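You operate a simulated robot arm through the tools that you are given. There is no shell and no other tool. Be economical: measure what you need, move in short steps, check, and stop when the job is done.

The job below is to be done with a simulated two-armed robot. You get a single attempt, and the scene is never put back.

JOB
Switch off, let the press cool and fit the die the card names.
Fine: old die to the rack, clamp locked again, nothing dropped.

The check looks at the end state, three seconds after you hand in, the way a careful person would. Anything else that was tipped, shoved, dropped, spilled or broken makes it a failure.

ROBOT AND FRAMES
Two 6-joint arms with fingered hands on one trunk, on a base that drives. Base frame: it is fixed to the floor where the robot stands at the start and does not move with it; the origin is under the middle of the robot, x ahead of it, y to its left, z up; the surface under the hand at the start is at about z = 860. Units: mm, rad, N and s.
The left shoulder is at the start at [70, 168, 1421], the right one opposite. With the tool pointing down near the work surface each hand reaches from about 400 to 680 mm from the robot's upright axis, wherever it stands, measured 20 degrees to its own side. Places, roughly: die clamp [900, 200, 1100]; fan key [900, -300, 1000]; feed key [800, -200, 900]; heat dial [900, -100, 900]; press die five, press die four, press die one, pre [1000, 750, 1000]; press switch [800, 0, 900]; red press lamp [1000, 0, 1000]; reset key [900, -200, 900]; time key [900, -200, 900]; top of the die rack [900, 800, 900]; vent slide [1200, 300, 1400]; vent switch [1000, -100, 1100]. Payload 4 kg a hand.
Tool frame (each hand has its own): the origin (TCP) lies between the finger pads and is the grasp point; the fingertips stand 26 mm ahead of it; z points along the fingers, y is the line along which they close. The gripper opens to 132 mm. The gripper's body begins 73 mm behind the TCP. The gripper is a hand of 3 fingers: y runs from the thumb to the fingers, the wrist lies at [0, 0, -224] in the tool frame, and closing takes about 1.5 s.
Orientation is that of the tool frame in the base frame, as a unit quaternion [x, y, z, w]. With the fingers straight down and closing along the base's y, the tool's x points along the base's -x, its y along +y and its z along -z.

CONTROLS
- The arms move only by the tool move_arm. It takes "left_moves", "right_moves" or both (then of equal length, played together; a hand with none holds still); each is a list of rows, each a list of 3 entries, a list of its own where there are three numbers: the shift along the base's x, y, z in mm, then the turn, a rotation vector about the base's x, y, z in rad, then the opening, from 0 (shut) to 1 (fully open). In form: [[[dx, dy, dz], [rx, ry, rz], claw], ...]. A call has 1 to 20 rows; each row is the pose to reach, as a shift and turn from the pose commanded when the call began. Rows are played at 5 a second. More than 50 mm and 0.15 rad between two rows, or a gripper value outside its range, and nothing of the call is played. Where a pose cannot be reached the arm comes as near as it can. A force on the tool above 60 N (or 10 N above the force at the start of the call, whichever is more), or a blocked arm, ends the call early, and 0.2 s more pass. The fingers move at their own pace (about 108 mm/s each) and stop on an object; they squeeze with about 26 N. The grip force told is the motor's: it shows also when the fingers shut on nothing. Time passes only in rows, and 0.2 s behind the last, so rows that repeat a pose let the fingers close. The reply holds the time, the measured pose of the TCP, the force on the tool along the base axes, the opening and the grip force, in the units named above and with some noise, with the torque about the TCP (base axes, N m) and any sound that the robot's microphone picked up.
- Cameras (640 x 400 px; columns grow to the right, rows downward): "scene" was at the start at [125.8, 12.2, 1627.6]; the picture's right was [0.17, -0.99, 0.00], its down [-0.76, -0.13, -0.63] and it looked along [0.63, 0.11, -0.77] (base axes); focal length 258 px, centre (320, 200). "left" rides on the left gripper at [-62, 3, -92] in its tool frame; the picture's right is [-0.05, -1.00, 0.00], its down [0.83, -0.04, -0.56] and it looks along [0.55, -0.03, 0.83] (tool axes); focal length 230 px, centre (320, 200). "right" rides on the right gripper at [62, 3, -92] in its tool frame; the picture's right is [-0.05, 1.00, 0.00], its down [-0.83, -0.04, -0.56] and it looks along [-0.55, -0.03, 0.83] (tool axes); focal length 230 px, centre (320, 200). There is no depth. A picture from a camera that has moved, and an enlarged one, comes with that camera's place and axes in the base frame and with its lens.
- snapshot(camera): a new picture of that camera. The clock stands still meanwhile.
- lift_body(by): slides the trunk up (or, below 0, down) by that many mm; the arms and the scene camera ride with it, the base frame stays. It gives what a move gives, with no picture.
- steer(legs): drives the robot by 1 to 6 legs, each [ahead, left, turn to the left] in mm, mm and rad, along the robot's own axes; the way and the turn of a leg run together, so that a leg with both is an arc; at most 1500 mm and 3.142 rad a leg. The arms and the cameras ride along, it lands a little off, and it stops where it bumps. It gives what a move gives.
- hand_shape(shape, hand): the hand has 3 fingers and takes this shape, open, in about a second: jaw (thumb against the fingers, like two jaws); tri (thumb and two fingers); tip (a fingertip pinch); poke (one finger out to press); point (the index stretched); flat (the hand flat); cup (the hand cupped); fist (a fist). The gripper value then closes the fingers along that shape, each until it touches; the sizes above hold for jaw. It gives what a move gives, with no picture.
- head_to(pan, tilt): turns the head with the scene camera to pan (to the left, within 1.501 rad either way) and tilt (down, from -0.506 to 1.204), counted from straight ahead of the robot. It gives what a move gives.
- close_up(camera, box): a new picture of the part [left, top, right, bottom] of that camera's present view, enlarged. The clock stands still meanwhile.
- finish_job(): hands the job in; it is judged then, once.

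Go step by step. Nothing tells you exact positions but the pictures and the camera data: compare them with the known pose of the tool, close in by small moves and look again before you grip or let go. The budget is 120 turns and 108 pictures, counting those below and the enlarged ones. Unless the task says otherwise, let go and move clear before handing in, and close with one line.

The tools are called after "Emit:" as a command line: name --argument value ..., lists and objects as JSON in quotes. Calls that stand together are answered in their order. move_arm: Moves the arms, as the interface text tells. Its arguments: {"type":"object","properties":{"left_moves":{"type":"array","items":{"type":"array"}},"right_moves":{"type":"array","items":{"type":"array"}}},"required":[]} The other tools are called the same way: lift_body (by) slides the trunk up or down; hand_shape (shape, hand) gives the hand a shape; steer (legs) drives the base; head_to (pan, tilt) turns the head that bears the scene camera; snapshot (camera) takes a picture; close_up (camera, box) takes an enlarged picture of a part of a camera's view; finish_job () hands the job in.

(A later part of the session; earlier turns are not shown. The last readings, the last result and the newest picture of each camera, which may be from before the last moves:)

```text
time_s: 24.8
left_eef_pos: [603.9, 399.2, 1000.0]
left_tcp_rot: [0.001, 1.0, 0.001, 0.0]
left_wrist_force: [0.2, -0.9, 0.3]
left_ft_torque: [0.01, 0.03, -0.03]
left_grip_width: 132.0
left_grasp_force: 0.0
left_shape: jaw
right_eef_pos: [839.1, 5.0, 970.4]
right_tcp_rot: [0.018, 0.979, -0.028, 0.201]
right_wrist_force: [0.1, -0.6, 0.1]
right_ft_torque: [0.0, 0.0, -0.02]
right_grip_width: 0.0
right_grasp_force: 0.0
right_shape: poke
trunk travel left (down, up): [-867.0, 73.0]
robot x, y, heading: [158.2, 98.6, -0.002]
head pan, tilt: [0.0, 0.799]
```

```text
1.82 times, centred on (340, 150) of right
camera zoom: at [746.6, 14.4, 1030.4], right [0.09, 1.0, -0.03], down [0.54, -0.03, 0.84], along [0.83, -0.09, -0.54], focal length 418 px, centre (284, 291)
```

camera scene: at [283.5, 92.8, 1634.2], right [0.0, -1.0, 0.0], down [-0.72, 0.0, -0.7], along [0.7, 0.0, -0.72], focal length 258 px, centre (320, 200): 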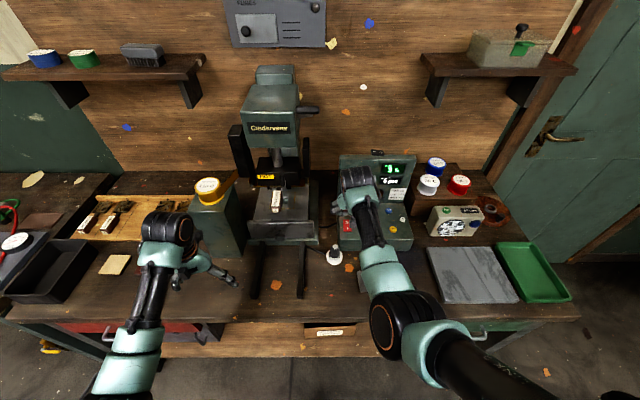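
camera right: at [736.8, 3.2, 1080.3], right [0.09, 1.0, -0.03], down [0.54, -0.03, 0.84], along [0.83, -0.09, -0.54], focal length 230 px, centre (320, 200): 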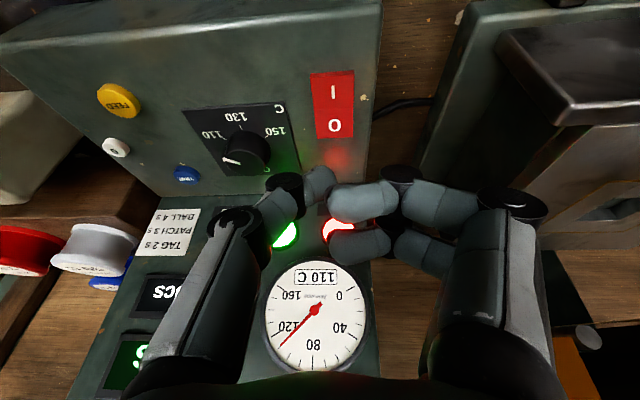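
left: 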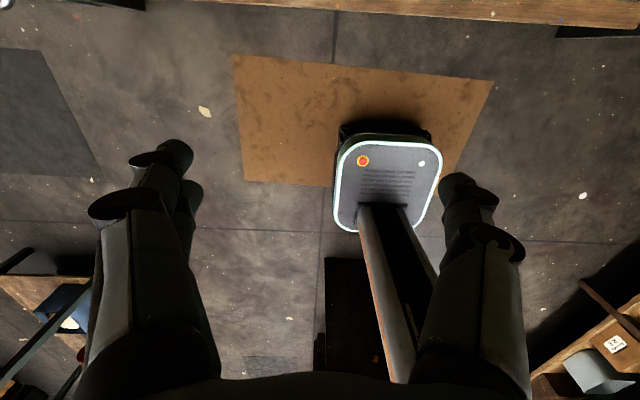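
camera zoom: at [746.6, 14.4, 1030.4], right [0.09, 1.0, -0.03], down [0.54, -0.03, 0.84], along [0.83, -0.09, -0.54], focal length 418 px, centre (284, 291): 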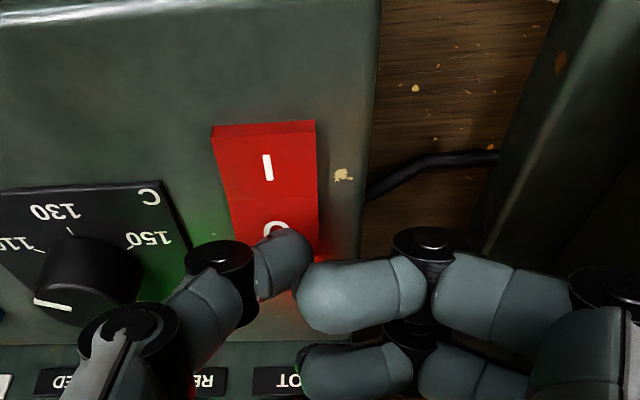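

The fingertip is right over the O, so I'll press.

Emit:
move_arm --right_moves '[[[2, 0, -5], [0, 0, 0], 0], [[3, 0, -10], [0, 0, 0], 0], [[4, 0, -14], [0, 0, 0], 0], [[5, 0, -18], [0, 0, 0], 0], [[6, 0, -22], [0, 0, 0], 0]]'

Emit:
close_up --camera "right" --box '[200, 40, 480, 260]'

```text
time_s: 26.0
left_eef_pos: [598.5, 397.3, 1003.0]
left_tcp_rot: [0.001, 1.0, 0.0, 0.004]
left_wrist_force: [-0.8, 0.0, 0.3]
left_ft_torque: [-0.03, 0.01, 0.01]
left_grip_width: 132.0
left_grasp_force: 0.0
left_shape: jaw
right_eef_pos: [846.6, 1.8, 961.3]
right_tcp_rot: [0.019, 0.976, -0.03, 0.213]
right_wrist_force: [-1.3, -10.8, 40.3]
right_ft_torque: [0.05, -0.27, -0.03]
right_grip_width: 0.0
right_grasp_force: 0.0
right_shape: poke
trunk travel left (down, up): [-867.0, 73.0]
robot x, y, heading: [151.5, 96.8, -0.004]
head pan, tilt: [0.0, 0.799]
```

```text
1.82 times, centred on (340, 150) of right
camera zoom: at [751.8, 11.9, 1019.1], right [0.1, 0.99, -0.03], down [0.52, -0.03, 0.85], along [0.85, -0.1, -0.52], focal length 418 px, centre (284, 291)
```

zoom: 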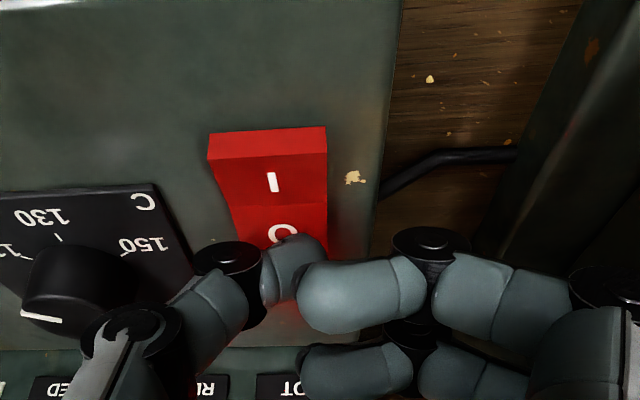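

The rocker looks tipped toward O now. I'll retract up and check the lamps and displays.

Emit:
move_arm --right_moves '[[[-6, 0, 25], [0, 0, 0], 0], [[-15, -5, 50], [0, 0, 0], 0], [[-30, -35, 60], [0, 0, 0], 0], [[-45, -75, 60], [0, 0, 0], 0], [[-50, -115, 60], [0, 0, 0], 0]]'

Emit:
close_up --camera "scene" --box '[310, 130, 450, 270]'

```text
time_s: 27.2
left_eef_pos: [603.3, 398.8, 1000.3]
left_tcp_rot: [0.001, 1.0, 0.0, 0.0]
left_wrist_force: [-0.5, 0.1, 0.9]
left_ft_torque: [-0.01, 0.0, -0.01]
left_grip_width: 131.8
left_grasp_force: 0.1
left_shape: jaw
right_eef_pos: [795.5, -113.0, 1005.6]
right_tcp_rot: [0.017, 0.979, -0.029, 0.2]
right_wrist_force: [0.0, 0.0, -0.2]
right_ft_torque: [-0.02, 0.0, 0.03]
right_grip_width: 0.0
right_grasp_force: 0.1
right_shape: poke
trunk travel left (down, up): [-867.0, 73.0]
robot x, y, heading: [151.6, 95.3, 0.006]
head pan, tilt: [0.0, 0.799]
```

```text
2.86 times, centred on (380, 200) of scene
camera zoom: at [282.7, 94.5, 1634.2], right [0.0, -1.0, 0.0], down [-0.72, 0.0, -0.7], along [0.7, 0.0, -0.72], focal length 738 px, centre (149, 200)
```

zoom: 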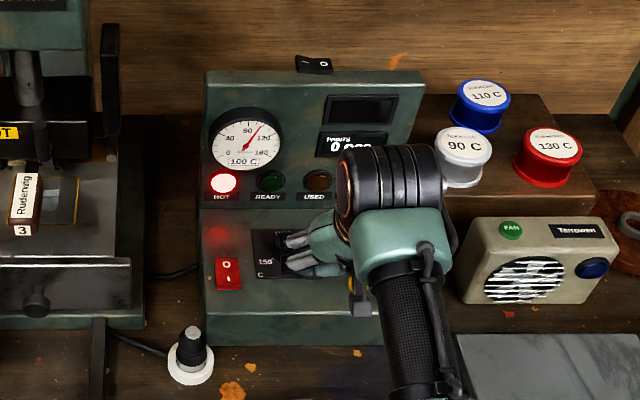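

The press is off: READY is dark and it reads 100 C and falling. I'll bring the right arm back to its neutral pose, then back off and go left to find the card and reach the rack.

Emit:
move_arm --right_moves '[[[-25, -15, 0], [0.015, 0.1, 0.01], 0], [[-55, -35, 0], [0.03, 0.2, 0.017], 0], [[-85, -60, -5], [0.045, 0.3, 0.025], 0], [[-115, -80, -5], [0.058, 0.403, 0.034], 0], [[-140, -100, -5], [0.058, 0.403, 0.034], 0], [[-140, -100, -5], [0.058, 0.403, 0.034], 0]]'

Emit:
steer --legs '[[-100, 0, 0], [0, 400, 0]]'

Emit:
head_to --pan 0 --tilt 0.8

Emit:
snapshot --camera "scene"

```text
time_s: 28.6
left_eef_pos: [604.7, 400.8, 999.0]
left_tcp_rot: [0.001, 1.0, -0.001, -0.001]
left_wrist_force: [-1.1, 0.4, -0.1]
left_ft_torque: [-0.02, -0.03, 0.02]
left_grip_width: 131.9
left_grasp_force: 0.1
left_shape: jaw
right_eef_pos: [653.1, -212.2, 1002.0]
right_tcp_rot: [0.0, 1.0, -0.002, 0.0]
right_wrist_force: [0.0, 0.8, 0.6]
right_ft_torque: [0.0, -0.01, 0.0]
right_grip_width: 0.1
right_grasp_force: 0.2
right_shape: poke
trunk travel left (down, up): [-867.0, 73.0]
robot x, y, heading: [152.1, 98.7, -0.003]
head pan, tilt: [0.0, 0.799]
```

```text
time_s: 31.9
left_eef_pos: [502.5, 806.4, 1001.1]
left_tcp_rot: [-0.002, 1.0, 0.0, 0.0]
left_wrist_force: [1.0, 0.6, 0.1]
left_ft_torque: [-0.01, 0.0, 0.0]
left_grip_width: 131.8
left_grasp_force: 0.1
left_shape: jaw
right_eef_pos: [555.7, 195.4, 1002.5]
right_tcp_rot: [-0.001, 1.0, 0.0, 0.001]
right_wrist_force: [0.4, 0.1, -0.6]
right_ft_torque: [0.03, 0.01, -0.01]
right_grip_width: 0.0
right_grasp_force: 0.0
right_shape: poke
trunk travel left (down, up): [-867.0, 73.0]
robot x, y, heading: [53.4, 504.9, 0.001]
head pan, tilt: [0.0, 0.799]
```

```text
time_s: 32.5
left_eef_pos: [503.3, 806.5, 1000.1]
left_tcp_rot: [-0.001, 1.0, 0.0, 0.001]
left_wrist_force: [-0.3, 0.1, 0.3]
left_ft_torque: [-0.03, 0.02, -0.04]
left_grip_width: 131.9
left_grasp_force: 0.1
left_shape: jaw
right_eef_pos: [555.1, 197.3, 1003.2]
right_tcp_rot: [0.0, 1.0, 0.0, 0.001]
right_wrist_force: [-0.8, -0.9, 0.8]
right_ft_torque: [0.0, 0.0, 0.02]
right_grip_width: 0.0
right_grasp_force: 0.1
right_shape: poke
trunk travel left (down, up): [-867.0, 73.0]
robot x, y, heading: [54.2, 504.4, 0.001]
head pan, tilt: [0.0, 0.799]
```

```text
67 pictures are left
camera scene: at [183.7, 504.0, 1634.2], right [0.0, -1.0, 0.0], down [-0.72, 0.0, -0.7], along [0.7, 0.0, -0.72], focal length 258 px, centre (320, 200)
```

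scene: 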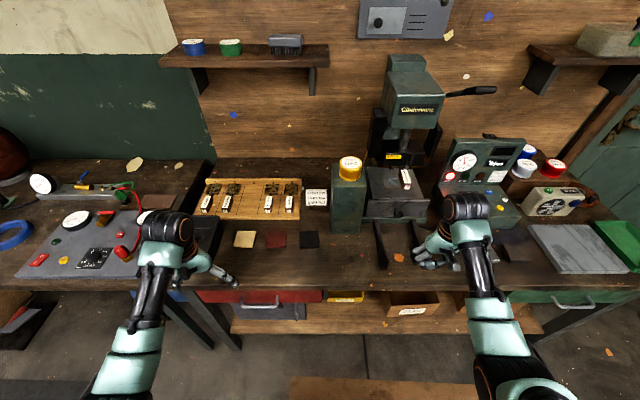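

The card lies between the rack and the post. I'll zoom on it, the rack and the press.

Emit:
close_up --camera "scene" --box '[295, 180, 335, 215]'

Emit:
close_up --camera "scene" --box '[185, 160, 345, 260]'

Emit:
close_up --camera "scene" --box '[330, 40, 530, 240]'

```text
11.43 times, centred on (315, 198) of scene
camera zoom: at [183.7, 504.0, 1634.2], right [0.0, -1.0, 0.0], down [-0.72, 0.0, -0.7], along [0.7, 0.0, -0.72], focal length 2953 px, centre (377, 229)
```

zoom: 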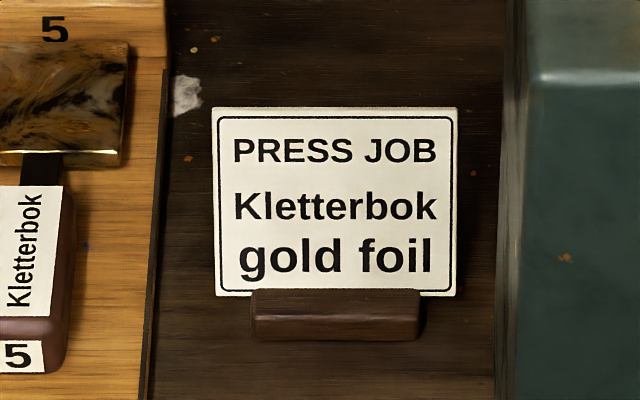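

```text
4.00 times, centred on (265, 210) of scene
camera zoom: at [183.7, 504.0, 1634.2], right [0.0, -1.0, 0.0], down [-0.72, 0.0, -0.7], along [0.7, 0.0, -0.72], focal length 1034 px, centre (540, 160)
```

zoom: 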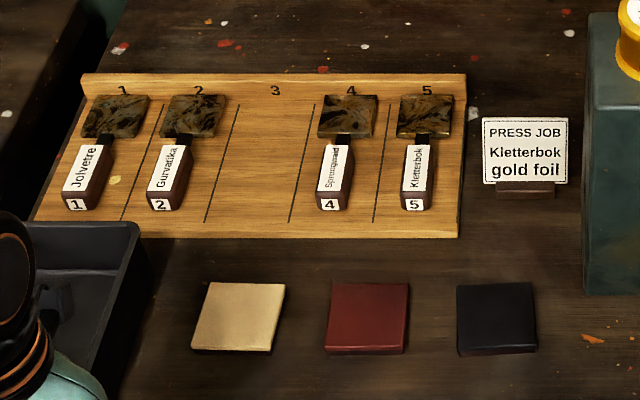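

```text
2.00 times, centred on (430, 140) of scene
camera zoom: at [183.7, 504.0, 1634.2], right [0.0, -1.0, 0.0], down [-0.72, 0.0, -0.7], along [0.7, 0.0, -0.72], focal length 517 px, centre (100, 320)
```

zoom: 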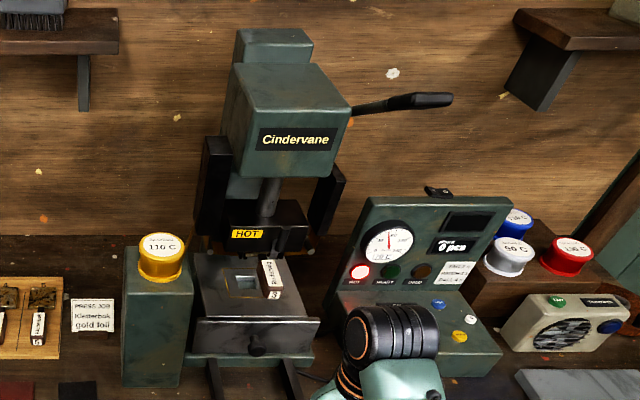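

The card names Kletterbok, which is die 5; die 3 Ruderwig goes to rack slot 3. Now I'll study the clamp on the press head.

Emit:
close_up --camera "scene" --box '[370, 130, 450, 200]'

Emit:
steer --legs '[[0, -250, 0]]'

Emit:
head_to --pan 0 --tilt 0.5

Emit:
snapshot --camera "scene"

```text
5.71 times, centred on (410, 165) of scene
camera zoom: at [183.7, 504.0, 1634.2], right [0.0, -1.0, 0.0], down [-0.72, 0.0, -0.7], along [0.7, 0.0, -0.72], focal length 1476 px, centre (-194, 400)
```

zoom: 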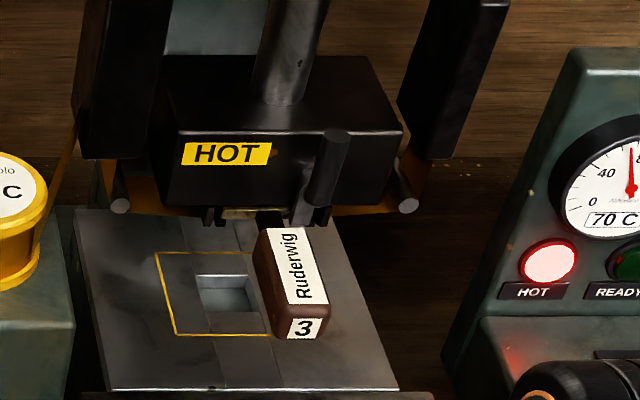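

```text
time_s: 34.3
left_eef_pos: [502.5, 560.2, 999.7]
left_tcp_rot: [-0.001, 1.0, -0.001, 0.0]
left_wrist_force: [-0.5, 0.1, -0.1]
left_ft_torque: [-0.03, 0.03, -0.03]
left_grip_width: 132.1
left_grasp_force: 0.0
left_shape: jaw
right_eef_pos: [554.3, -50.6, 1004.6]
right_tcp_rot: [0.0, 1.0, -0.001, 0.001]
right_wrist_force: [-0.6, -0.3, -0.7]
right_ft_torque: [-0.01, 0.02, -0.03]
right_grip_width: 0.1
right_grasp_force: 0.0
right_shape: poke
trunk travel left (down, up): [-867.0, 73.0]
robot x, y, heading: [56.8, 254.6, 0.003]
head pan, tilt: [0.0, 0.799]
```

```text
time_s: 35.1
left_eef_pos: [502.4, 558.4, 1000.0]
left_tcp_rot: [-0.001, 1.0, 0.0, 0.001]
left_wrist_force: [0.0, -0.7, -0.7]
left_ft_torque: [0.0, 0.02, -0.02]
left_grip_width: 131.9
left_grasp_force: 0.0
left_shape: jaw
right_eef_pos: [555.7, -53.0, 1002.3]
right_tcp_rot: [0.0, 1.0, 0.0, 0.001]
right_wrist_force: [-0.2, -0.2, 0.4]
right_ft_torque: [0.0, -0.02, 0.01]
right_grip_width: 0.0
right_grasp_force: 0.1
right_shape: poke
trunk travel left (down, up): [-867.0, 73.0]
robot x, y, heading: [51.4, 258.9, 0.001]
head pan, tilt: [0.0, 0.499]
```

```text
62 pictures are left
camera scene: at [194.4, 254.2, 1660.1], right [0.0, -1.0, 0.0], down [-0.48, 0.0, -0.88], along [0.88, 0.0, -0.48], focal length 258 px, centre (320, 200)
```

scene: 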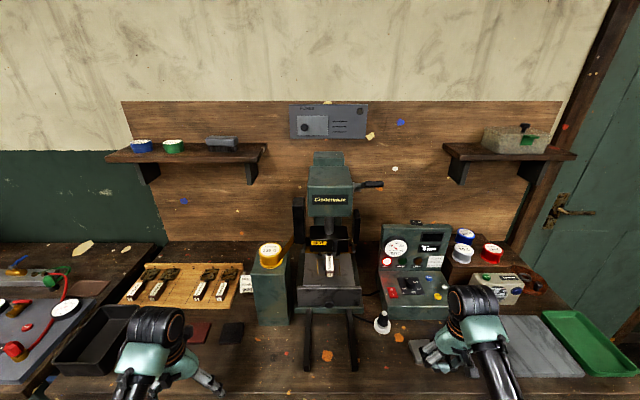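

Emit:
close_up --camera "scene" --box '[285, 215, 375, 300]'

Emit:
close_up --camera "scene" --box '[310, 230, 346, 264]'

Emit:
close_up --camera "scene" --box '[380, 220, 450, 300]'

```text
4.71 times, centred on (330, 258) of scene
camera zoom: at [194.4, 254.2, 1660.1], right [0.0, -1.0, 0.0], down [-0.48, 0.0, -0.88], along [0.88, 0.0, -0.48], focal length 1216 px, centre (273, -71)
```

zoom: 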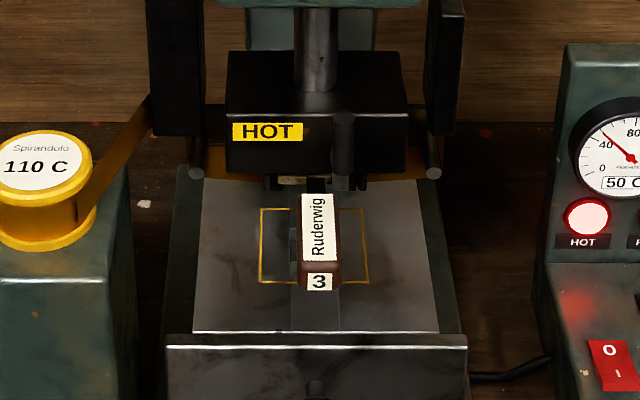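

```text
11.76 times, centred on (328, 247) of scene
camera zoom: at [194.4, 254.2, 1660.1], right [0.0, -1.0, 0.0], down [-0.48, 0.0, -0.88], along [0.88, 0.0, -0.48], focal length 3040 px, centre (226, -353)
```

zoom: 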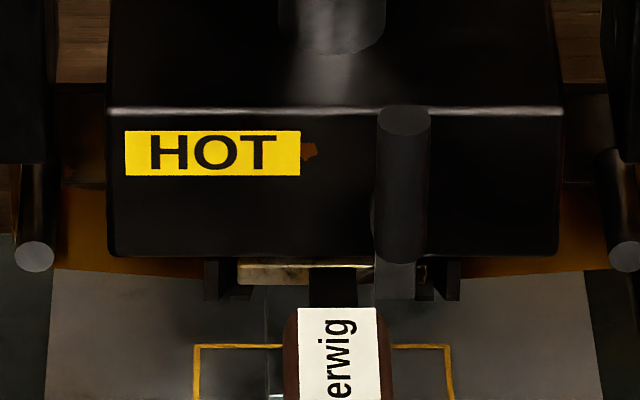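

```text
5.00 times, centred on (415, 260) of scene
camera zoom: at [194.4, 254.2, 1660.1], right [0.0, -1.0, 0.0], down [-0.48, 0.0, -0.88], along [0.88, 0.0, -0.48], focal length 1292 px, centre (-155, -100)
```

zoom: 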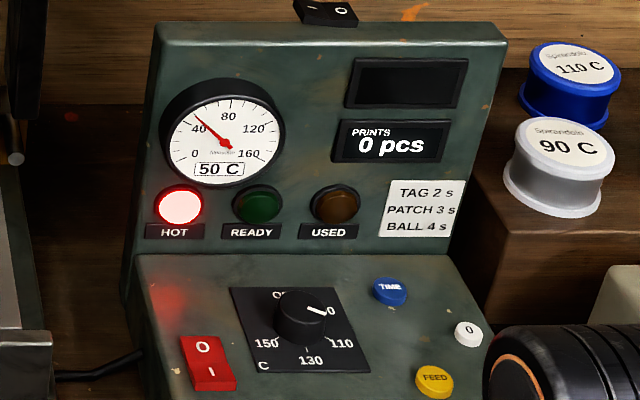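

The gauge shows 50 C and the HOT lamp is still lit. The clamp lever stands upright at about [875, 205, 1075–1140]. I'll line the right hand up with the press, tilted forward, to view the clamp close.

Emit:
steer --legs '[[0, 135, 0]]'

Emit:
hand_shape --hand "right" --shape "jaw"

Emit:
move_arm --right_moves '[[[30, 15, -5], [0, -0.1, 0], 1], [[60, 35, 0], [0, -0.2, 0], 1], [[90, 60, 15], [0, -0.3, 0], 1], [[115, 85, 35], [0, -0.4, 0], 1], [[140, 105, 55], [0, -0.5, 0], 1], [[160, 120, 75], [0, -0.6, 0], 1], [[175, 132, 90], [0, -0.7, 0], 1], [[185, 132, 97], [0, -0.8, 0], 1], [[185, 132, 97], [0, -0.8, 0], 1]]'

Emit:
snapshot --camera "right"

```text
time_s: 36.4
left_eef_pos: [502.6, 686.8, 1001.0]
left_tcp_rot: [-0.002, 1.0, 0.0, 0.0]
left_wrist_force: [-0.7, 0.7, 0.1]
left_ft_torque: [-0.05, 0.01, -0.01]
left_grip_width: 132.1
left_grasp_force: 0.1
left_shape: jaw
right_eef_pos: [555.4, 76.3, 1002.5]
right_tcp_rot: [-0.002, 1.0, 0.001, 0.001]
right_wrist_force: [0.0, -0.2, -0.5]
right_ft_torque: [0.02, -0.04, -0.02]
right_grip_width: 0.0
right_grasp_force: 0.1
right_shape: poke
trunk travel left (down, up): [-867.0, 73.0]
robot x, y, heading: [51.1, 385.3, 0.006]
head pan, tilt: [0.0, 0.499]
```

```text
time_s: 37.3
left_eef_pos: [503.3, 688.5, 999.5]
left_tcp_rot: [-0.002, 1.0, 0.0, 0.0]
left_wrist_force: [-0.6, -0.4, -0.2]
left_ft_torque: [0.03, 0.0, 0.0]
left_grip_width: 132.0
left_grasp_force: 0.2
left_shape: jaw
right_eef_pos: [555.3, 78.0, 1003.4]
right_tcp_rot: [-0.002, 1.0, -0.001, 0.001]
right_wrist_force: [-0.4, 0.4, 0.4]
right_ft_torque: [-0.02, 0.0, -0.02]
right_grip_width: 132.0
right_grasp_force: 0.1
right_shape: jaw
trunk travel left (down, up): [-867.0, 73.0]
robot x, y, heading: [53.2, 383.5, 0.002]
head pan, tilt: [0.0, 0.499]
```

```text
time_s: 39.3
left_eef_pos: [502.4, 688.0, 1000.4]
left_tcp_rot: [-0.001, 1.0, -0.002, 0.0]
left_wrist_force: [0.4, 1.2, 0.1]
left_ft_torque: [-0.01, -0.02, -0.05]
left_grip_width: 131.9
left_grasp_force: 0.1
left_shape: jaw
right_eef_pos: [741.6, 210.3, 1099.0]
right_tcp_rot: [-0.001, 0.92, -0.001, 0.391]
right_wrist_force: [-0.7, 0.1, 0.2]
right_ft_torque: [0.04, -0.05, 0.04]
right_grip_width: 131.8
right_grasp_force: 0.1
right_shape: jaw
trunk travel left (down, up): [-867.0, 73.0]
robot x, y, heading: [52.8, 385.4, 0.006]
head pan, tilt: [0.0, 0.499]
```

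```text
58 pictures are left
camera right: at [632.0, 213.6, 1119.3], right [0.03, 1.0, 0.03], down [0.18, -0.04, 0.98], along [0.98, -0.03, -0.18], focal length 230 px, centre (320, 200)
```

right: 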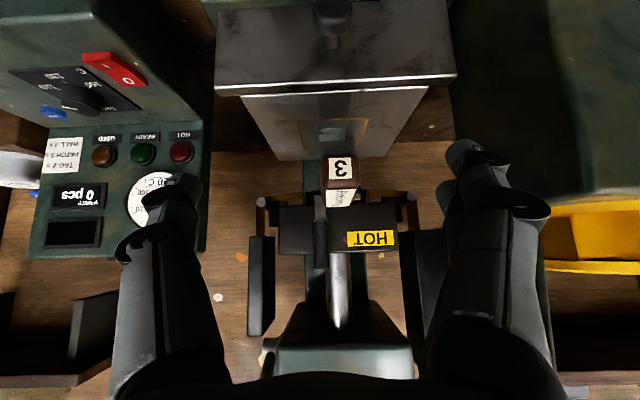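

The HOT lamp has gone dark. I'll zoom on the clamp.

Emit:
close_up --camera "right" --box '[260, 140, 430, 270]'

Emit:
close_up --camera "right" --box '[300, 180, 370, 250]'

```text
3.08 times, centred on (345, 205) of right
camera zoom: at [632.0, 213.6, 1119.3], right [0.03, 1.0, 0.03], down [0.18, -0.04, 0.98], along [0.98, -0.03, -0.18], focal length 708 px, centre (243, 185)
```

zoom: 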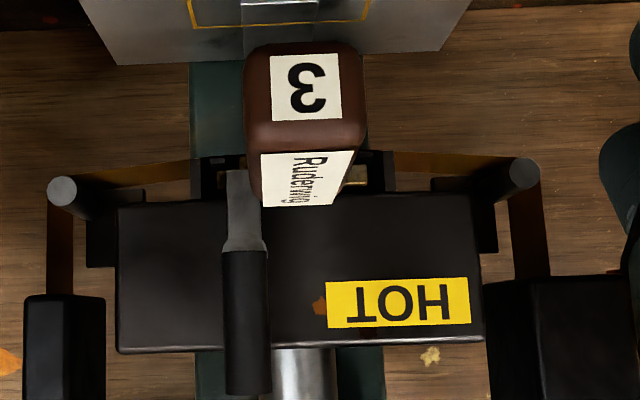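

```text
5.71 times, centred on (335, 215) of right
camera zoom: at [632.0, 213.6, 1119.3], right [0.03, 1.0, 0.03], down [0.18, -0.04, 0.98], along [0.98, -0.03, -0.18], focal length 1315 px, centre (234, 114)
```

zoom: 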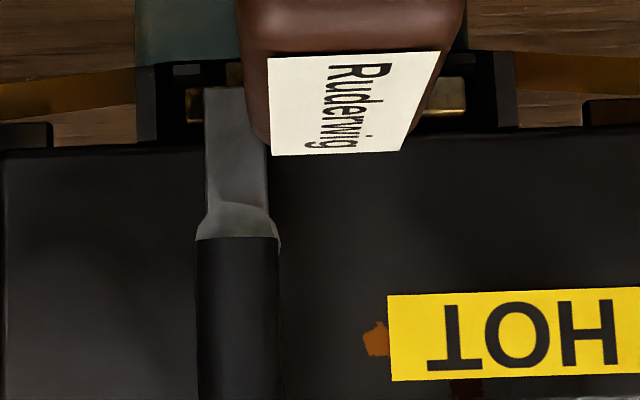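

The lever is a blade latch in front of the die plate, and it should swing aside. I'll close the right fingers and bring the tips to the lever's left side near its top.

Emit:
move_arm --right_moves '[[[0, 10, 20], [0, 0, 0], 0], [[5, 20, 40], [0, 0, 0], 0], [[20, 28, 50], [0, 0, 0], 0], [[40, 30, 52], [0, 0, 0], 0], [[60, 30, 52], [0, 0, 0], 0], [[60, 30, 52], [0, 0, 0], 0], [[60, 30, 52], [0, 0, 0], 0], [[60, 30, 52], [0, 0, 0], 0], [[85, 28, 50], [0, 0, 0], 0], [[108, 27, 48], [0, 0, 0], 0], [[108, 27, 48], [0, 0, 0], 0]]'

Emit:
snapshot --camera "right"

Emit:
close_up --camera "scene" --box '[320, 180, 440, 300]'

```text
time_s: 41.7
left_eef_pos: [501.9, 689.4, 999.7]
left_tcp_rot: [-0.002, 1.0, -0.001, 0.0]
left_wrist_force: [-0.6, 0.9, -0.2]
left_ft_torque: [-0.01, -0.04, 0.0]
left_grip_width: 131.7
left_grasp_force: 0.1
left_shape: jaw
right_eef_pos: [847.6, 235.9, 1147.7]
right_tcp_rot: [-0.001, 0.921, -0.001, 0.39]
right_wrist_force: [1.0, 0.9, -0.3]
right_ft_torque: [-0.01, 0.01, -0.01]
right_grip_width: 0.0
right_grasp_force: 25.8
right_shape: jaw
trunk travel left (down, up): [-867.0, 73.0]
robot x, y, heading: [54.1, 389.4, 0.004]
head pan, tilt: [0.0, 0.499]
```

```text
55 pictures are left
camera right: at [738.3, 239.5, 1168.1], right [0.03, 1.0, 0.03], down [0.18, -0.04, 0.98], along [0.98, -0.03, -0.18], focal length 230 px, centre (320, 200)
```

right: 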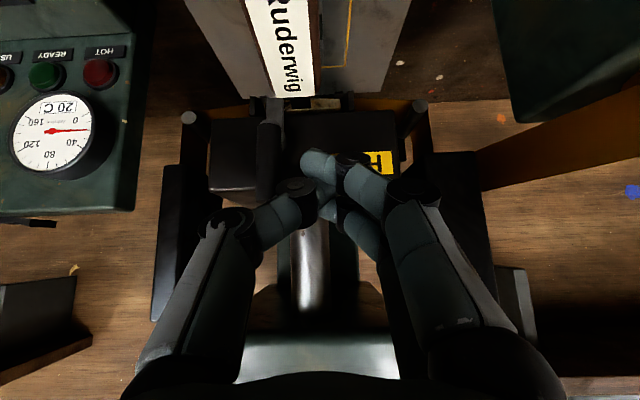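

```text
3.33 times, centred on (380, 240) of scene
camera zoom: at [193.3, 385.2, 1660.2], right [0.0, -1.0, 0.0], down [-0.48, 0.0, -0.88], along [0.88, 0.0, -0.48], focal length 861 px, centre (120, 67)
```

zoom: 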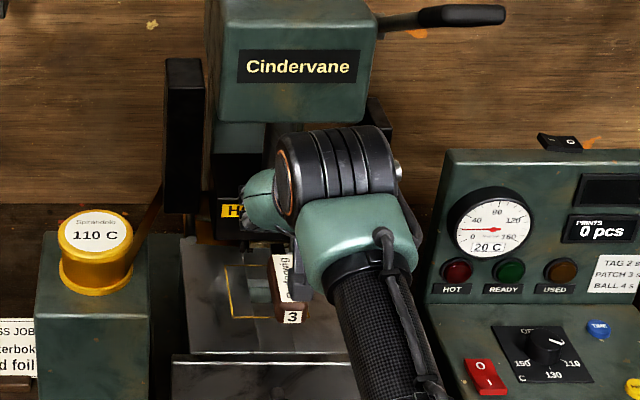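

It's down to 20 C. I'll move in slightly and push the lever toward the right to see if it swings that way.

Emit:
move_arm --right_moves '[[[8, 0, 0], [0, 0, 0], 0], [[8, -8, 0], [0, 0, 0], 0], [[8, -14, 0], [0, 0, 0], 0], [[8, -20, -1], [0, 0, 0], 0], [[8, -27, -2], [0, 0, 0], 0], [[8, -34, -4], [0, 0, 0], 0], [[8, -34, -4], [0, 0, 0], 0]]'

Emit:
snapshot --camera "right"

```text
time_s: 43.3
left_eef_pos: [501.5, 689.5, 999.4]
left_tcp_rot: [-0.001, 1.0, -0.001, 0.001]
left_wrist_force: [0.1, 0.2, -0.3]
left_ft_torque: [-0.01, 0.02, 0.0]
left_grip_width: 132.0
left_grasp_force: 0.1
left_shape: jaw
right_eef_pos: [856.7, 204.1, 1145.2]
right_tcp_rot: [-0.001, 0.921, -0.001, 0.391]
right_wrist_force: [-2.0, 1.9, 1.6]
right_ft_torque: [0.0, 0.08, -0.05]
right_grip_width: 0.1
right_grasp_force: 25.8
right_shape: jaw
trunk travel left (down, up): [-867.0, 73.0]
robot x, y, heading: [52.7, 386.6, 0.004]
head pan, tilt: [0.0, 0.499]
```

```text
53 pictures are left
camera right: at [747.1, 206.5, 1164.7], right [0.03, 1.0, 0.03], down [0.18, -0.04, 0.98], along [0.98, -0.03, -0.18], focal length 230 px, centre (320, 200)
```

right: 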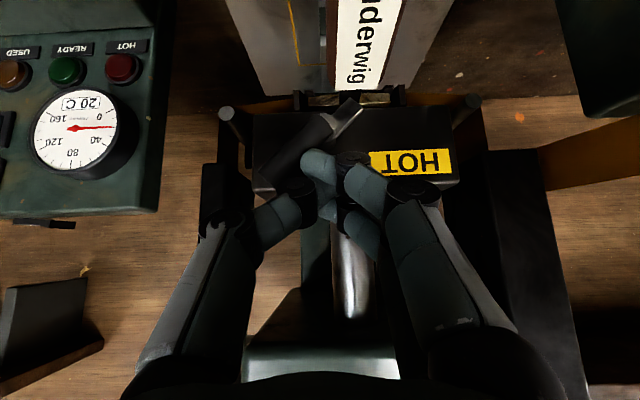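

It swings right easily. I'll keep pushing it round and down.

Emit:
move_arm --right_moves '[[[0, -8, -6], [0, 0, 0], 0], [[0, -16, -13], [0, 0, 0], 0], [[0, -22, -22], [0, 0, 0], 0], [[0, -27, -30], [0, 0, 0], 0], [[0, -30, -38], [0, 0, 0], 0], [[0, -31, -42], [0, 0, 0], 0]]'

Emit:
snapshot --camera "right"

```text
time_s: 44.7
left_eef_pos: [501.2, 689.6, 1000.4]
left_tcp_rot: [-0.002, 1.0, -0.001, 0.001]
left_wrist_force: [0.0, -0.6, 0.2]
left_ft_torque: [0.01, 0.01, -0.03]
left_grip_width: 131.9
left_grasp_force: 0.0
left_shape: jaw
right_eef_pos: [852.5, 172.0, 1104.3]
right_tcp_rot: [-0.002, 0.92, -0.001, 0.392]
right_wrist_force: [-6.0, 2.6, 4.9]
right_ft_torque: [0.06, 0.14, -0.05]
right_grip_width: 0.0
right_grasp_force: 26.5
right_shape: jaw
trunk travel left (down, up): [-867.0, 73.0]
robot x, y, heading: [51.2, 389.4, 0.002]
head pan, tilt: [0.0, 0.499]
```

```text
52 pictures are left
camera right: at [743.7, 175.2, 1123.0], right [0.03, 1.0, 0.03], down [0.18, -0.04, 0.98], along [0.98, -0.03, -0.18], focal length 230 px, centre (320, 200)
```

right: 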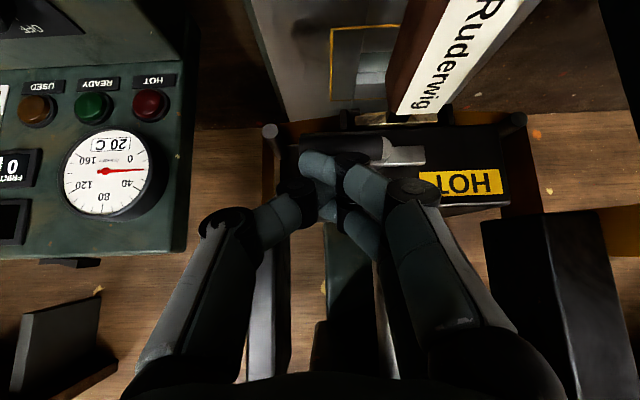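

The lever now lies horizontal to the right. I'll back off and inspect.

Emit:
move_arm --right_moves '[[[-5, 0, 20], [0, 0, 0], 0], [[-40, 0, 35], [0, 0, 0], 0], [[-75, 10, 30], [0, 0, 0], 0], [[-105, 25, 15], [0, 0, 0], 0], [[-115, 40, 0], [0, 0, 0], 0], [[-115, 45, 0], [0, 0, 0], 0]]'

Emit:
close_up --camera "right" --box '[220, 100, 460, 260]'

```text
time_s: 46.1
left_eef_pos: [501.6, 689.1, 999.3]
left_tcp_rot: [-0.001, 1.0, -0.001, -0.001]
left_wrist_force: [0.6, 0.3, -0.3]
left_ft_torque: [0.0, -0.01, 0.01]
left_grip_width: 131.8
left_grasp_force: 0.0
left_shape: jaw
right_eef_pos: [738.6, 217.7, 1100.3]
right_tcp_rot: [-0.001, 0.921, -0.001, 0.39]
right_wrist_force: [0.3, 0.9, -0.4]
right_ft_torque: [-0.03, -0.01, 0.02]
right_grip_width: 0.0
right_grasp_force: 26.1
right_shape: jaw
trunk travel left (down, up): [-867.0, 73.0]
robot x, y, heading: [52.8, 384.7, 0.001]
head pan, tilt: [0.0, 0.499]
```

```text
2.50 times, centred on (340, 180) of right
camera zoom: at [629.6, 219.7, 1120.3], right [0.03, 1.0, 0.03], down [0.18, -0.04, 0.98], along [0.98, -0.03, -0.18], focal length 575 px, centre (270, 250)
```

zoom: 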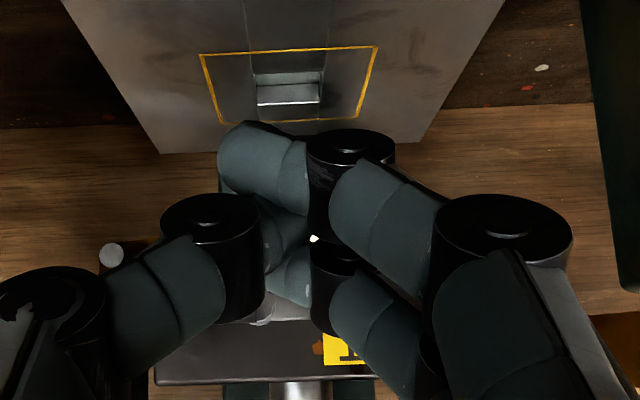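

The lever is open. Now I'll open the hand partway, reduce the tilt and line up over the die's handle, centred near [815, 224, 1070].

Emit:
move_arm --right_moves '[[[-5, 2, 10], [0, 0.1, 0], 0.5], [[-5, 5, 20], [0, 0.2, 0], 0.5], [[0, 6, 30], [0, 0.3, 0], 0.5], [[10, 6, 38], [0, 0.4, 0], 0.5], [[30, 6, 40], [0, 0.4, 0], 0.5], [[50, 6, 40], [0, 0.4, 0], 0.5], [[65, 6, 38], [0, 0.4, 0], 0.5], [[65, 6, 38], [0, 0.4, 0], 0.5]]'

Emit:
snapshot --camera "right"

```text
time_s: 47.9
left_eef_pos: [501.9, 688.1, 999.4]
left_tcp_rot: [-0.002, 1.0, -0.001, 0.0]
left_wrist_force: [-0.1, -0.5, -0.1]
left_ft_torque: [-0.02, -0.01, 0.0]
left_grip_width: 132.1
left_grasp_force: 0.0
left_shape: jaw
right_eef_pos: [806.2, 223.0, 1139.9]
right_tcp_rot: [-0.001, 0.98, 0.0, 0.199]
right_wrist_force: [0.0, 0.0, -0.5]
right_ft_torque: [0.03, 0.01, -0.01]
right_grip_width: 65.8
right_grasp_force: 0.2
right_shape: jaw
trunk travel left (down, up): [-867.0, 73.0]
robot x, y, heading: [49.9, 386.6, 0.005]
head pan, tilt: [0.0, 0.499]
```

```text
50 pictures are left
camera right: at [712.1, 225.0, 1200.5], right [0.05, 1.0, 0.02], down [0.55, -0.04, 0.84], along [0.84, -0.03, -0.55], focal length 230 px, centre (320, 200)
```

right: 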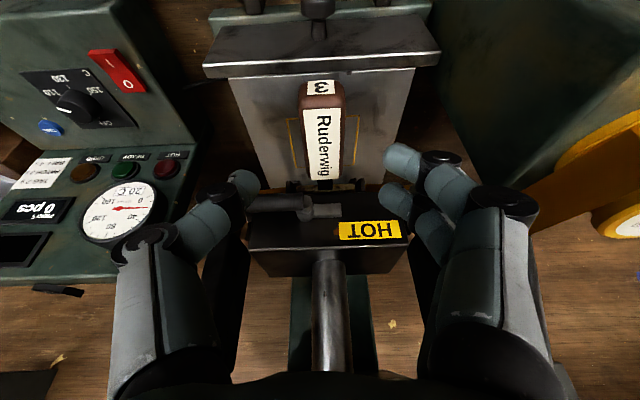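

The hand is centred over the handle, which spans x 786–859 at y 223. I'll lower and close.

Emit:
move_arm --right_moves '[[[3, 0, -20], [0, 0, 0], 0.5], [[7, 0, -40], [0, 0, 0], 0.5], [[7, 0, -54], [0, 0, 0], 0.5], [[7, 0, -54], [0, 0, 0], 0.5]]'

Emit:
snapshot --camera "right"

```text
time_s: 48.9
left_eef_pos: [502.5, 689.3, 1000.9]
left_tcp_rot: [-0.001, 1.0, 0.0, 0.0]
left_wrist_force: [0.6, 0.6, -0.2]
left_ft_torque: [0.0, -0.01, 0.01]
left_grip_width: 131.9
left_grasp_force: 0.0
left_shape: jaw
right_eef_pos: [813.9, 223.0, 1084.8]
right_tcp_rot: [-0.002, 0.98, -0.001, 0.2]
right_wrist_force: [0.9, -0.4, -1.3]
right_ft_torque: [0.0, 0.03, -0.01]
right_grip_width: 65.6
right_grasp_force: 0.1
right_shape: jaw
trunk travel left (down, up): [-867.0, 73.0]
robot x, y, heading: [54.0, 385.9, -0.002]
head pan, tilt: [0.0, 0.499]
```

```text
49 pictures are left
camera right: at [720.5, 225.8, 1144.5], right [0.05, 1.0, 0.02], down [0.55, -0.04, 0.84], along [0.84, -0.03, -0.55], focal length 230 px, centre (320, 200)
```

right: 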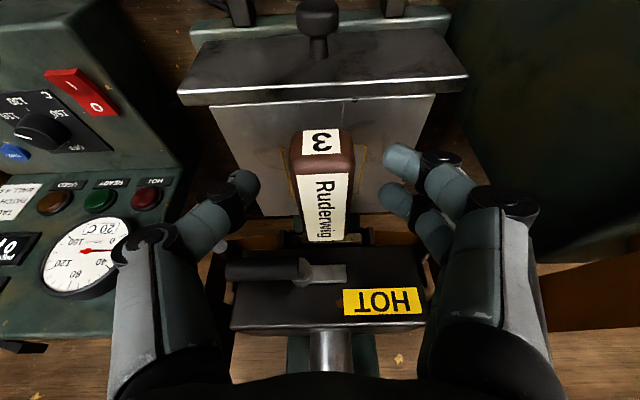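

The fingers are either side of the handle, so I'll close them.

Emit:
move_arm --right_moves '[[[0, 0, 0], [0, 0, 0], 0.3], [[0, 0, 0], [0, 0, 0], 0.15], [[0, 0, 0], [0, 0, 0], 0], [[0, 0, 0], [0, 0, 0], 0], [[0, 0, 0], [0, 0, 0], 0]]'

Emit:
close_up --camera "right" --box '[200, 100, 460, 280]'

```text
time_s: 50.1
left_eef_pos: [503.3, 688.7, 1000.1]
left_tcp_rot: [-0.002, 1.0, -0.002, 0.0]
left_wrist_force: [-0.1, -0.1, -0.1]
left_ft_torque: [0.02, -0.02, 0.0]
left_grip_width: 131.8
left_grasp_force: 0.2
left_shape: jaw
right_eef_pos: [813.5, 224.5, 1084.8]
right_tcp_rot: [-0.001, 0.98, -0.001, 0.199]
right_wrist_force: [-0.5, 0.1, 0.3]
right_ft_torque: [0.03, 0.03, 0.02]
right_grip_width: 23.7
right_grasp_force: 25.6
right_shape: jaw
trunk travel left (down, up): [-867.0, 73.0]
robot x, y, heading: [51.7, 388.3, 0.004]
head pan, tilt: [0.0, 0.499]
```

```text
2.22 times, centred on (330, 190) of right
camera zoom: at [720.6, 225.9, 1144.6], right [0.05, 1.0, 0.02], down [0.55, -0.04, 0.84], along [0.84, -0.03, -0.55], focal length 511 px, centre (298, 222)
```

zoom: 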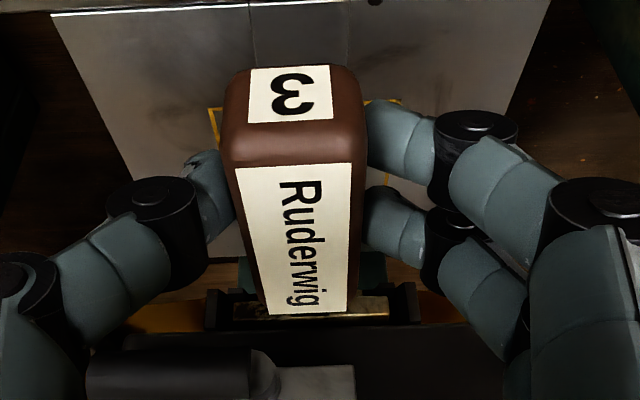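

The handle is firmly gripped at 23.7 mm. I'll pull the die straight out toward me.

Emit:
move_arm --right_moves '[[[-10, 0, 0], [0, 0, 0], 0], [[-22, 0, 0], [0, 0, 0], 0], [[-35, 0, 0], [0, 0, 0], 0], [[-48, 0, 0], [0, 0, 0], 0], [[-62, 0, 0], [0, 0, 0], 0], [[-76, 0, 0], [0, 0, 0], 0], [[-90, 0, 0], [0, 0, 0], 0], [[-100, 0, 0], [0, 0, 0], 0]]'

Emit:
snapshot --camera "right"

Emit:
close_up --camera "scene" --box '[310, 190, 440, 320]'

```text
time_s: 51.9
left_eef_pos: [502.5, 689.4, 999.4]
left_tcp_rot: [-0.002, 1.0, -0.001, -0.001]
left_wrist_force: [0.0, -0.7, 0.3]
left_ft_torque: [0.02, 0.05, 0.02]
left_grip_width: 131.9
left_grasp_force: 0.1
left_shape: jaw
right_eef_pos: [712.5, 223.8, 1085.6]
right_tcp_rot: [-0.001, 0.98, -0.001, 0.199]
right_wrist_force: [-0.3, 0.1, -0.5]
right_ft_torque: [-0.01, 0.22, -0.03]
right_grip_width: 23.8
right_grasp_force: 26.2
right_shape: jaw
trunk travel left (down, up): [-867.0, 73.0]
robot x, y, heading: [51.5, 388.5, 0.003]
head pan, tilt: [0.0, 0.499]
```

```text
47 pictures are left
camera right: at [620.2, 225.9, 1145.7], right [0.05, 1.0, 0.02], down [0.55, -0.04, 0.84], along [0.84, -0.03, -0.55], focal length 230 px, centre (320, 200)
```

right: 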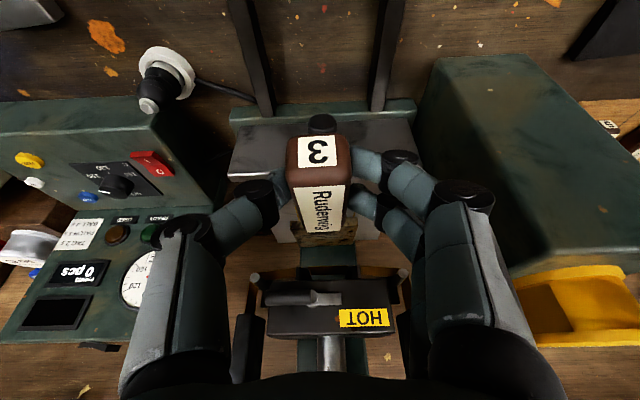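

```text
3.08 times, centred on (375, 255) of scene
camera zoom: at [194.4, 384.7, 1660.1], right [0.0, -1.0, 0.0], down [-0.48, 0.0, -0.88], along [0.88, 0.0, -0.48], focal length 795 px, centre (151, 31)
```

zoom: 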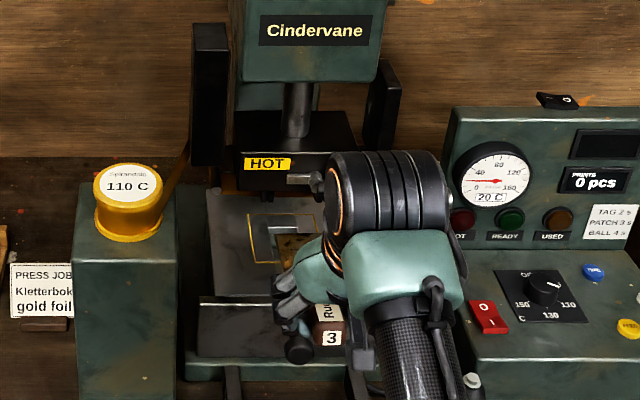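

The die is out cleanly. I'll back away from the post and go left to the rack, then look before moving in.

Emit:
steer --legs '[[-150, 0, 0], [0, 490, 0]]'

Emit:
head_to --pan 0.2 --tilt 0.8

Emit:
snapshot --camera "scene"

Emit:
snapshot --camera "right"

```text
time_s: 55.7
left_eef_pos: [351.7, 1170.3, 999.4]
left_tcp_rot: [0.001, 1.0, 0.0, 0.001]
left_wrist_force: [-0.8, -0.3, 0.5]
left_ft_torque: [0.0, 0.01, 0.01]
left_grip_width: 131.6
left_grasp_force: 0.1
left_shape: jaw
right_eef_pos: [560.9, 705.4, 1085.4]
right_tcp_rot: [0.0, 0.98, -0.001, 0.199]
right_wrist_force: [0.2, 0.3, 0.2]
right_ft_torque: [0.04, 0.25, 0.01]
right_grip_width: 23.7
right_grasp_force: 26.1
right_shape: jaw
trunk travel left (down, up): [-867.0, 73.0]
robot x, y, heading: [-98.5, 870.7, 0.002]
head pan, tilt: [0.0, 0.499]
```

```text
time_s: 56.5
left_eef_pos: [352.0, 1173.2, 998.9]
left_tcp_rot: [0.0, 1.0, 0.0, 0.0]
left_wrist_force: [-0.4, -0.5, -0.7]
left_ft_torque: [-0.01, -0.05, -0.01]
left_grip_width: 132.4
left_grasp_force: 0.1
left_shape: jaw
right_eef_pos: [560.9, 705.7, 1084.5]
right_tcp_rot: [0.001, 0.98, -0.002, 0.199]
right_wrist_force: [-0.6, 0.9, 0.4]
right_ft_torque: [0.0, 0.26, 0.0]
right_grip_width: 23.5
right_grasp_force: 26.2
right_shape: jaw
trunk travel left (down, up): [-867.0, 73.0]
robot x, y, heading: [-99.9, 871.8, -0.001]
head pan, tilt: [0.201, 0.799]
```

```text
45 pictures are left
camera scene: at [30.6, 886.4, 1634.1], right [0.2, -0.98, 0.0], down [-0.7, -0.14, -0.7], along [0.68, 0.14, -0.72], focal length 258 px, centre (320, 200)
```

scene: 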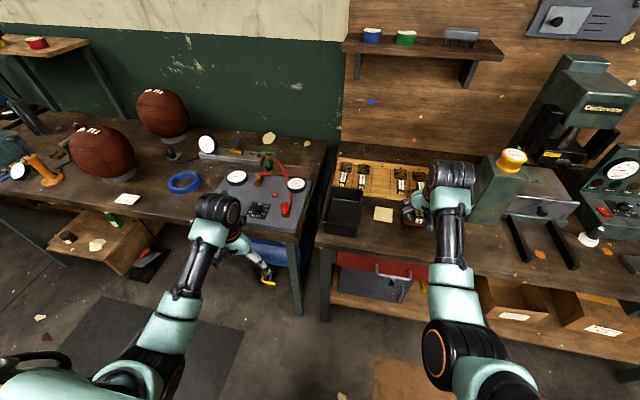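

```text
44 pictures are left
camera right: at [467.5, 709.1, 1145.5], right [0.05, 1.0, 0.02], down [0.55, -0.04, 0.84], along [0.83, -0.03, -0.55], focal length 230 px, centre (320, 200)
```

right: 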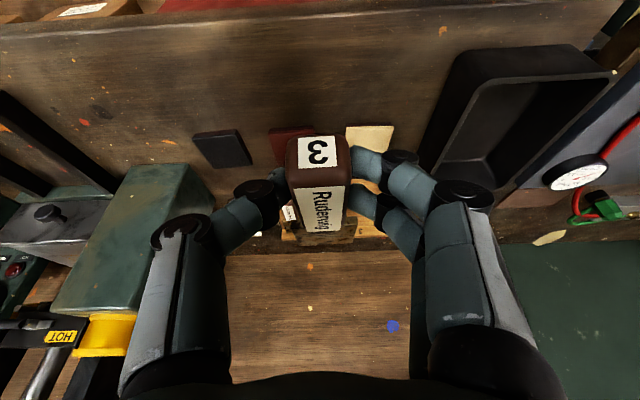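

I'll raise the trunk a little for clearance over the left table and drive in so slot 3 comes within reach.

Emit:
lift_body --by 40

Emit:
steer --legs '[[270, 0, 0]]'

Emit:
head_to --pan 0.0 --tilt 0.8

Emit:
snapshot --camera "scene"

Emit:
snapshot --camera "right"

```text
time_s: 57.4
left_eef_pos: [352.0, 1173.7, 1039.4]
left_tcp_rot: [0.001, 1.0, -0.001, 0.0]
left_wrist_force: [-0.6, -1.3, 0.0]
left_ft_torque: [0.03, 0.01, 0.02]
left_grip_width: 131.9
left_grasp_force: 0.0
left_shape: jaw
right_eef_pos: [560.2, 705.7, 1124.5]
right_tcp_rot: [0.002, 0.98, -0.002, 0.198]
right_wrist_force: [0.0, 0.4, -3.5]
right_ft_torque: [-0.03, 0.26, 0.01]
right_grip_width: 23.5
right_grasp_force: 26.1
right_shape: jaw
trunk travel left (down, up): [-907.0, 33.0]
robot x, y, heading: [-99.2, 869.7, -0.003]
head pan, tilt: [0.201, 0.799]
```

```text
time_s: 59.3
left_eef_pos: [626.4, 1171.0, 1039.9]
left_tcp_rot: [0.002, 1.0, -0.001, 0.001]
left_wrist_force: [-0.3, -0.3, 0.9]
left_ft_torque: [0.02, 0.02, 0.0]
left_grip_width: 132.0
left_grasp_force: 0.0
left_shape: jaw
right_eef_pos: [833.3, 704.1, 1124.9]
right_tcp_rot: [0.001, 0.98, -0.002, 0.2]
right_wrist_force: [0.1, -0.5, -3.4]
right_ft_torque: [0.0, 0.21, 0.0]
right_grip_width: 23.7
right_grasp_force: 26.3
right_shape: jaw
trunk travel left (down, up): [-907.0, 33.0]
robot x, y, heading: [174.7, 870.9, -0.001]
head pan, tilt: [0.201, 0.799]
```

```text
time_s: 60.0
left_eef_pos: [626.6, 1171.0, 1038.8]
left_tcp_rot: [0.001, 1.0, -0.002, 0.0]
left_wrist_force: [-0.3, -0.9, -0.6]
left_ft_torque: [-0.02, 0.01, 0.0]
left_grip_width: 131.8
left_grasp_force: 0.0
left_shape: jaw
right_eef_pos: [835.3, 704.8, 1124.9]
right_tcp_rot: [0.002, 0.98, -0.002, 0.198]
right_wrist_force: [0.7, 0.2, -3.9]
right_ft_torque: [0.0, 0.21, -0.04]
right_grip_width: 23.9
right_grasp_force: 25.8
right_shape: jaw
trunk travel left (down, up): [-907.0, 33.0]
robot x, y, heading: [176.8, 869.2, -0.003]
head pan, tilt: [0.0, 0.799]
```

```text
43 pictures are left
camera scene: at [307.2, 868.8, 1674.0], right [0.0, -1.0, 0.0], down [-0.72, 0.0, -0.7], along [0.7, 0.0, -0.72], focal length 258 px, centre (320, 200)
```

scene: 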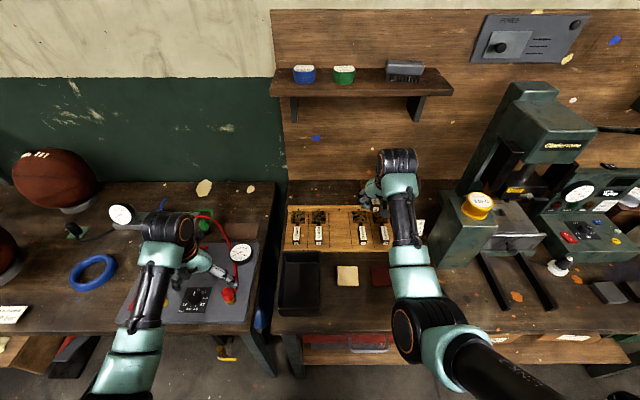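

```text
42 pictures are left
camera right: at [742.1, 707.2, 1185.0], right [0.05, 1.0, 0.02], down [0.55, -0.04, 0.83], along [0.83, -0.03, -0.55], focal length 230 px, centre (320, 200)
```

right: 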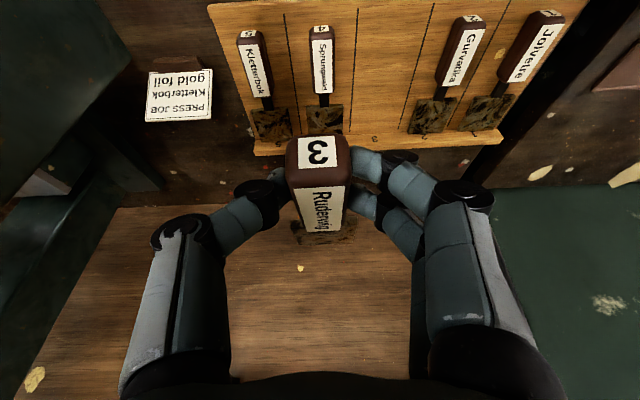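

I have a good view of the rack from two cameras. I'll zoom both to triangulate the neighbours and slot 3.

Emit:
close_up --camera "scene" --box '[275, 195, 415, 265]'

Emit:
close_up --camera "right" --box '[200, 0, 600, 220]'

```text
4.57 times, centred on (345, 230) of scene
camera zoom: at [307.2, 868.8, 1674.0], right [0.0, -1.0, 0.0], down [-0.72, 0.0, -0.7], along [0.7, 0.0, -0.72], focal length 1181 px, centre (206, 63)
```

zoom: 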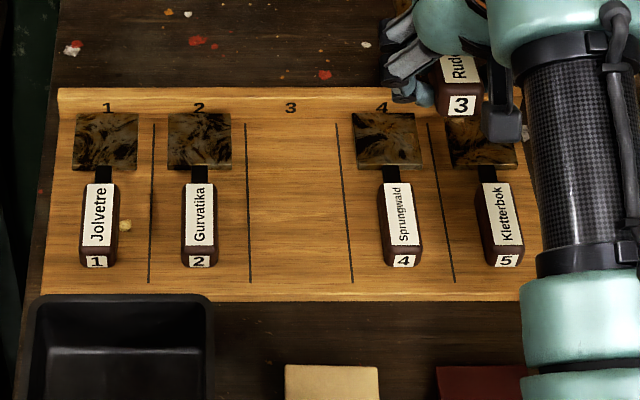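

```text
1.60 times, centred on (400, 110) of right
camera zoom: at [742.1, 707.2, 1185.0], right [0.05, 1.0, 0.02], down [0.55, -0.04, 0.83], along [0.83, -0.03, -0.55], focal length 368 px, centre (192, 344)
```

zoom: 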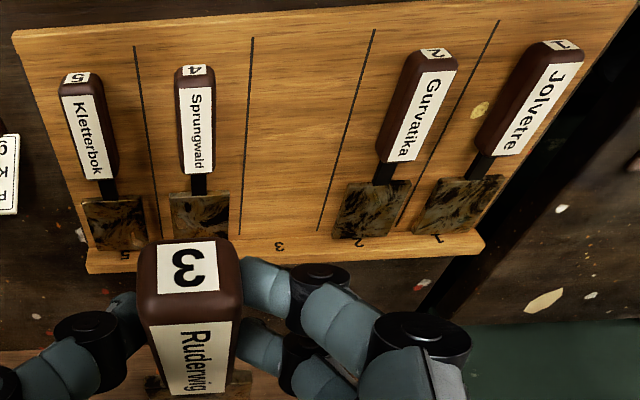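

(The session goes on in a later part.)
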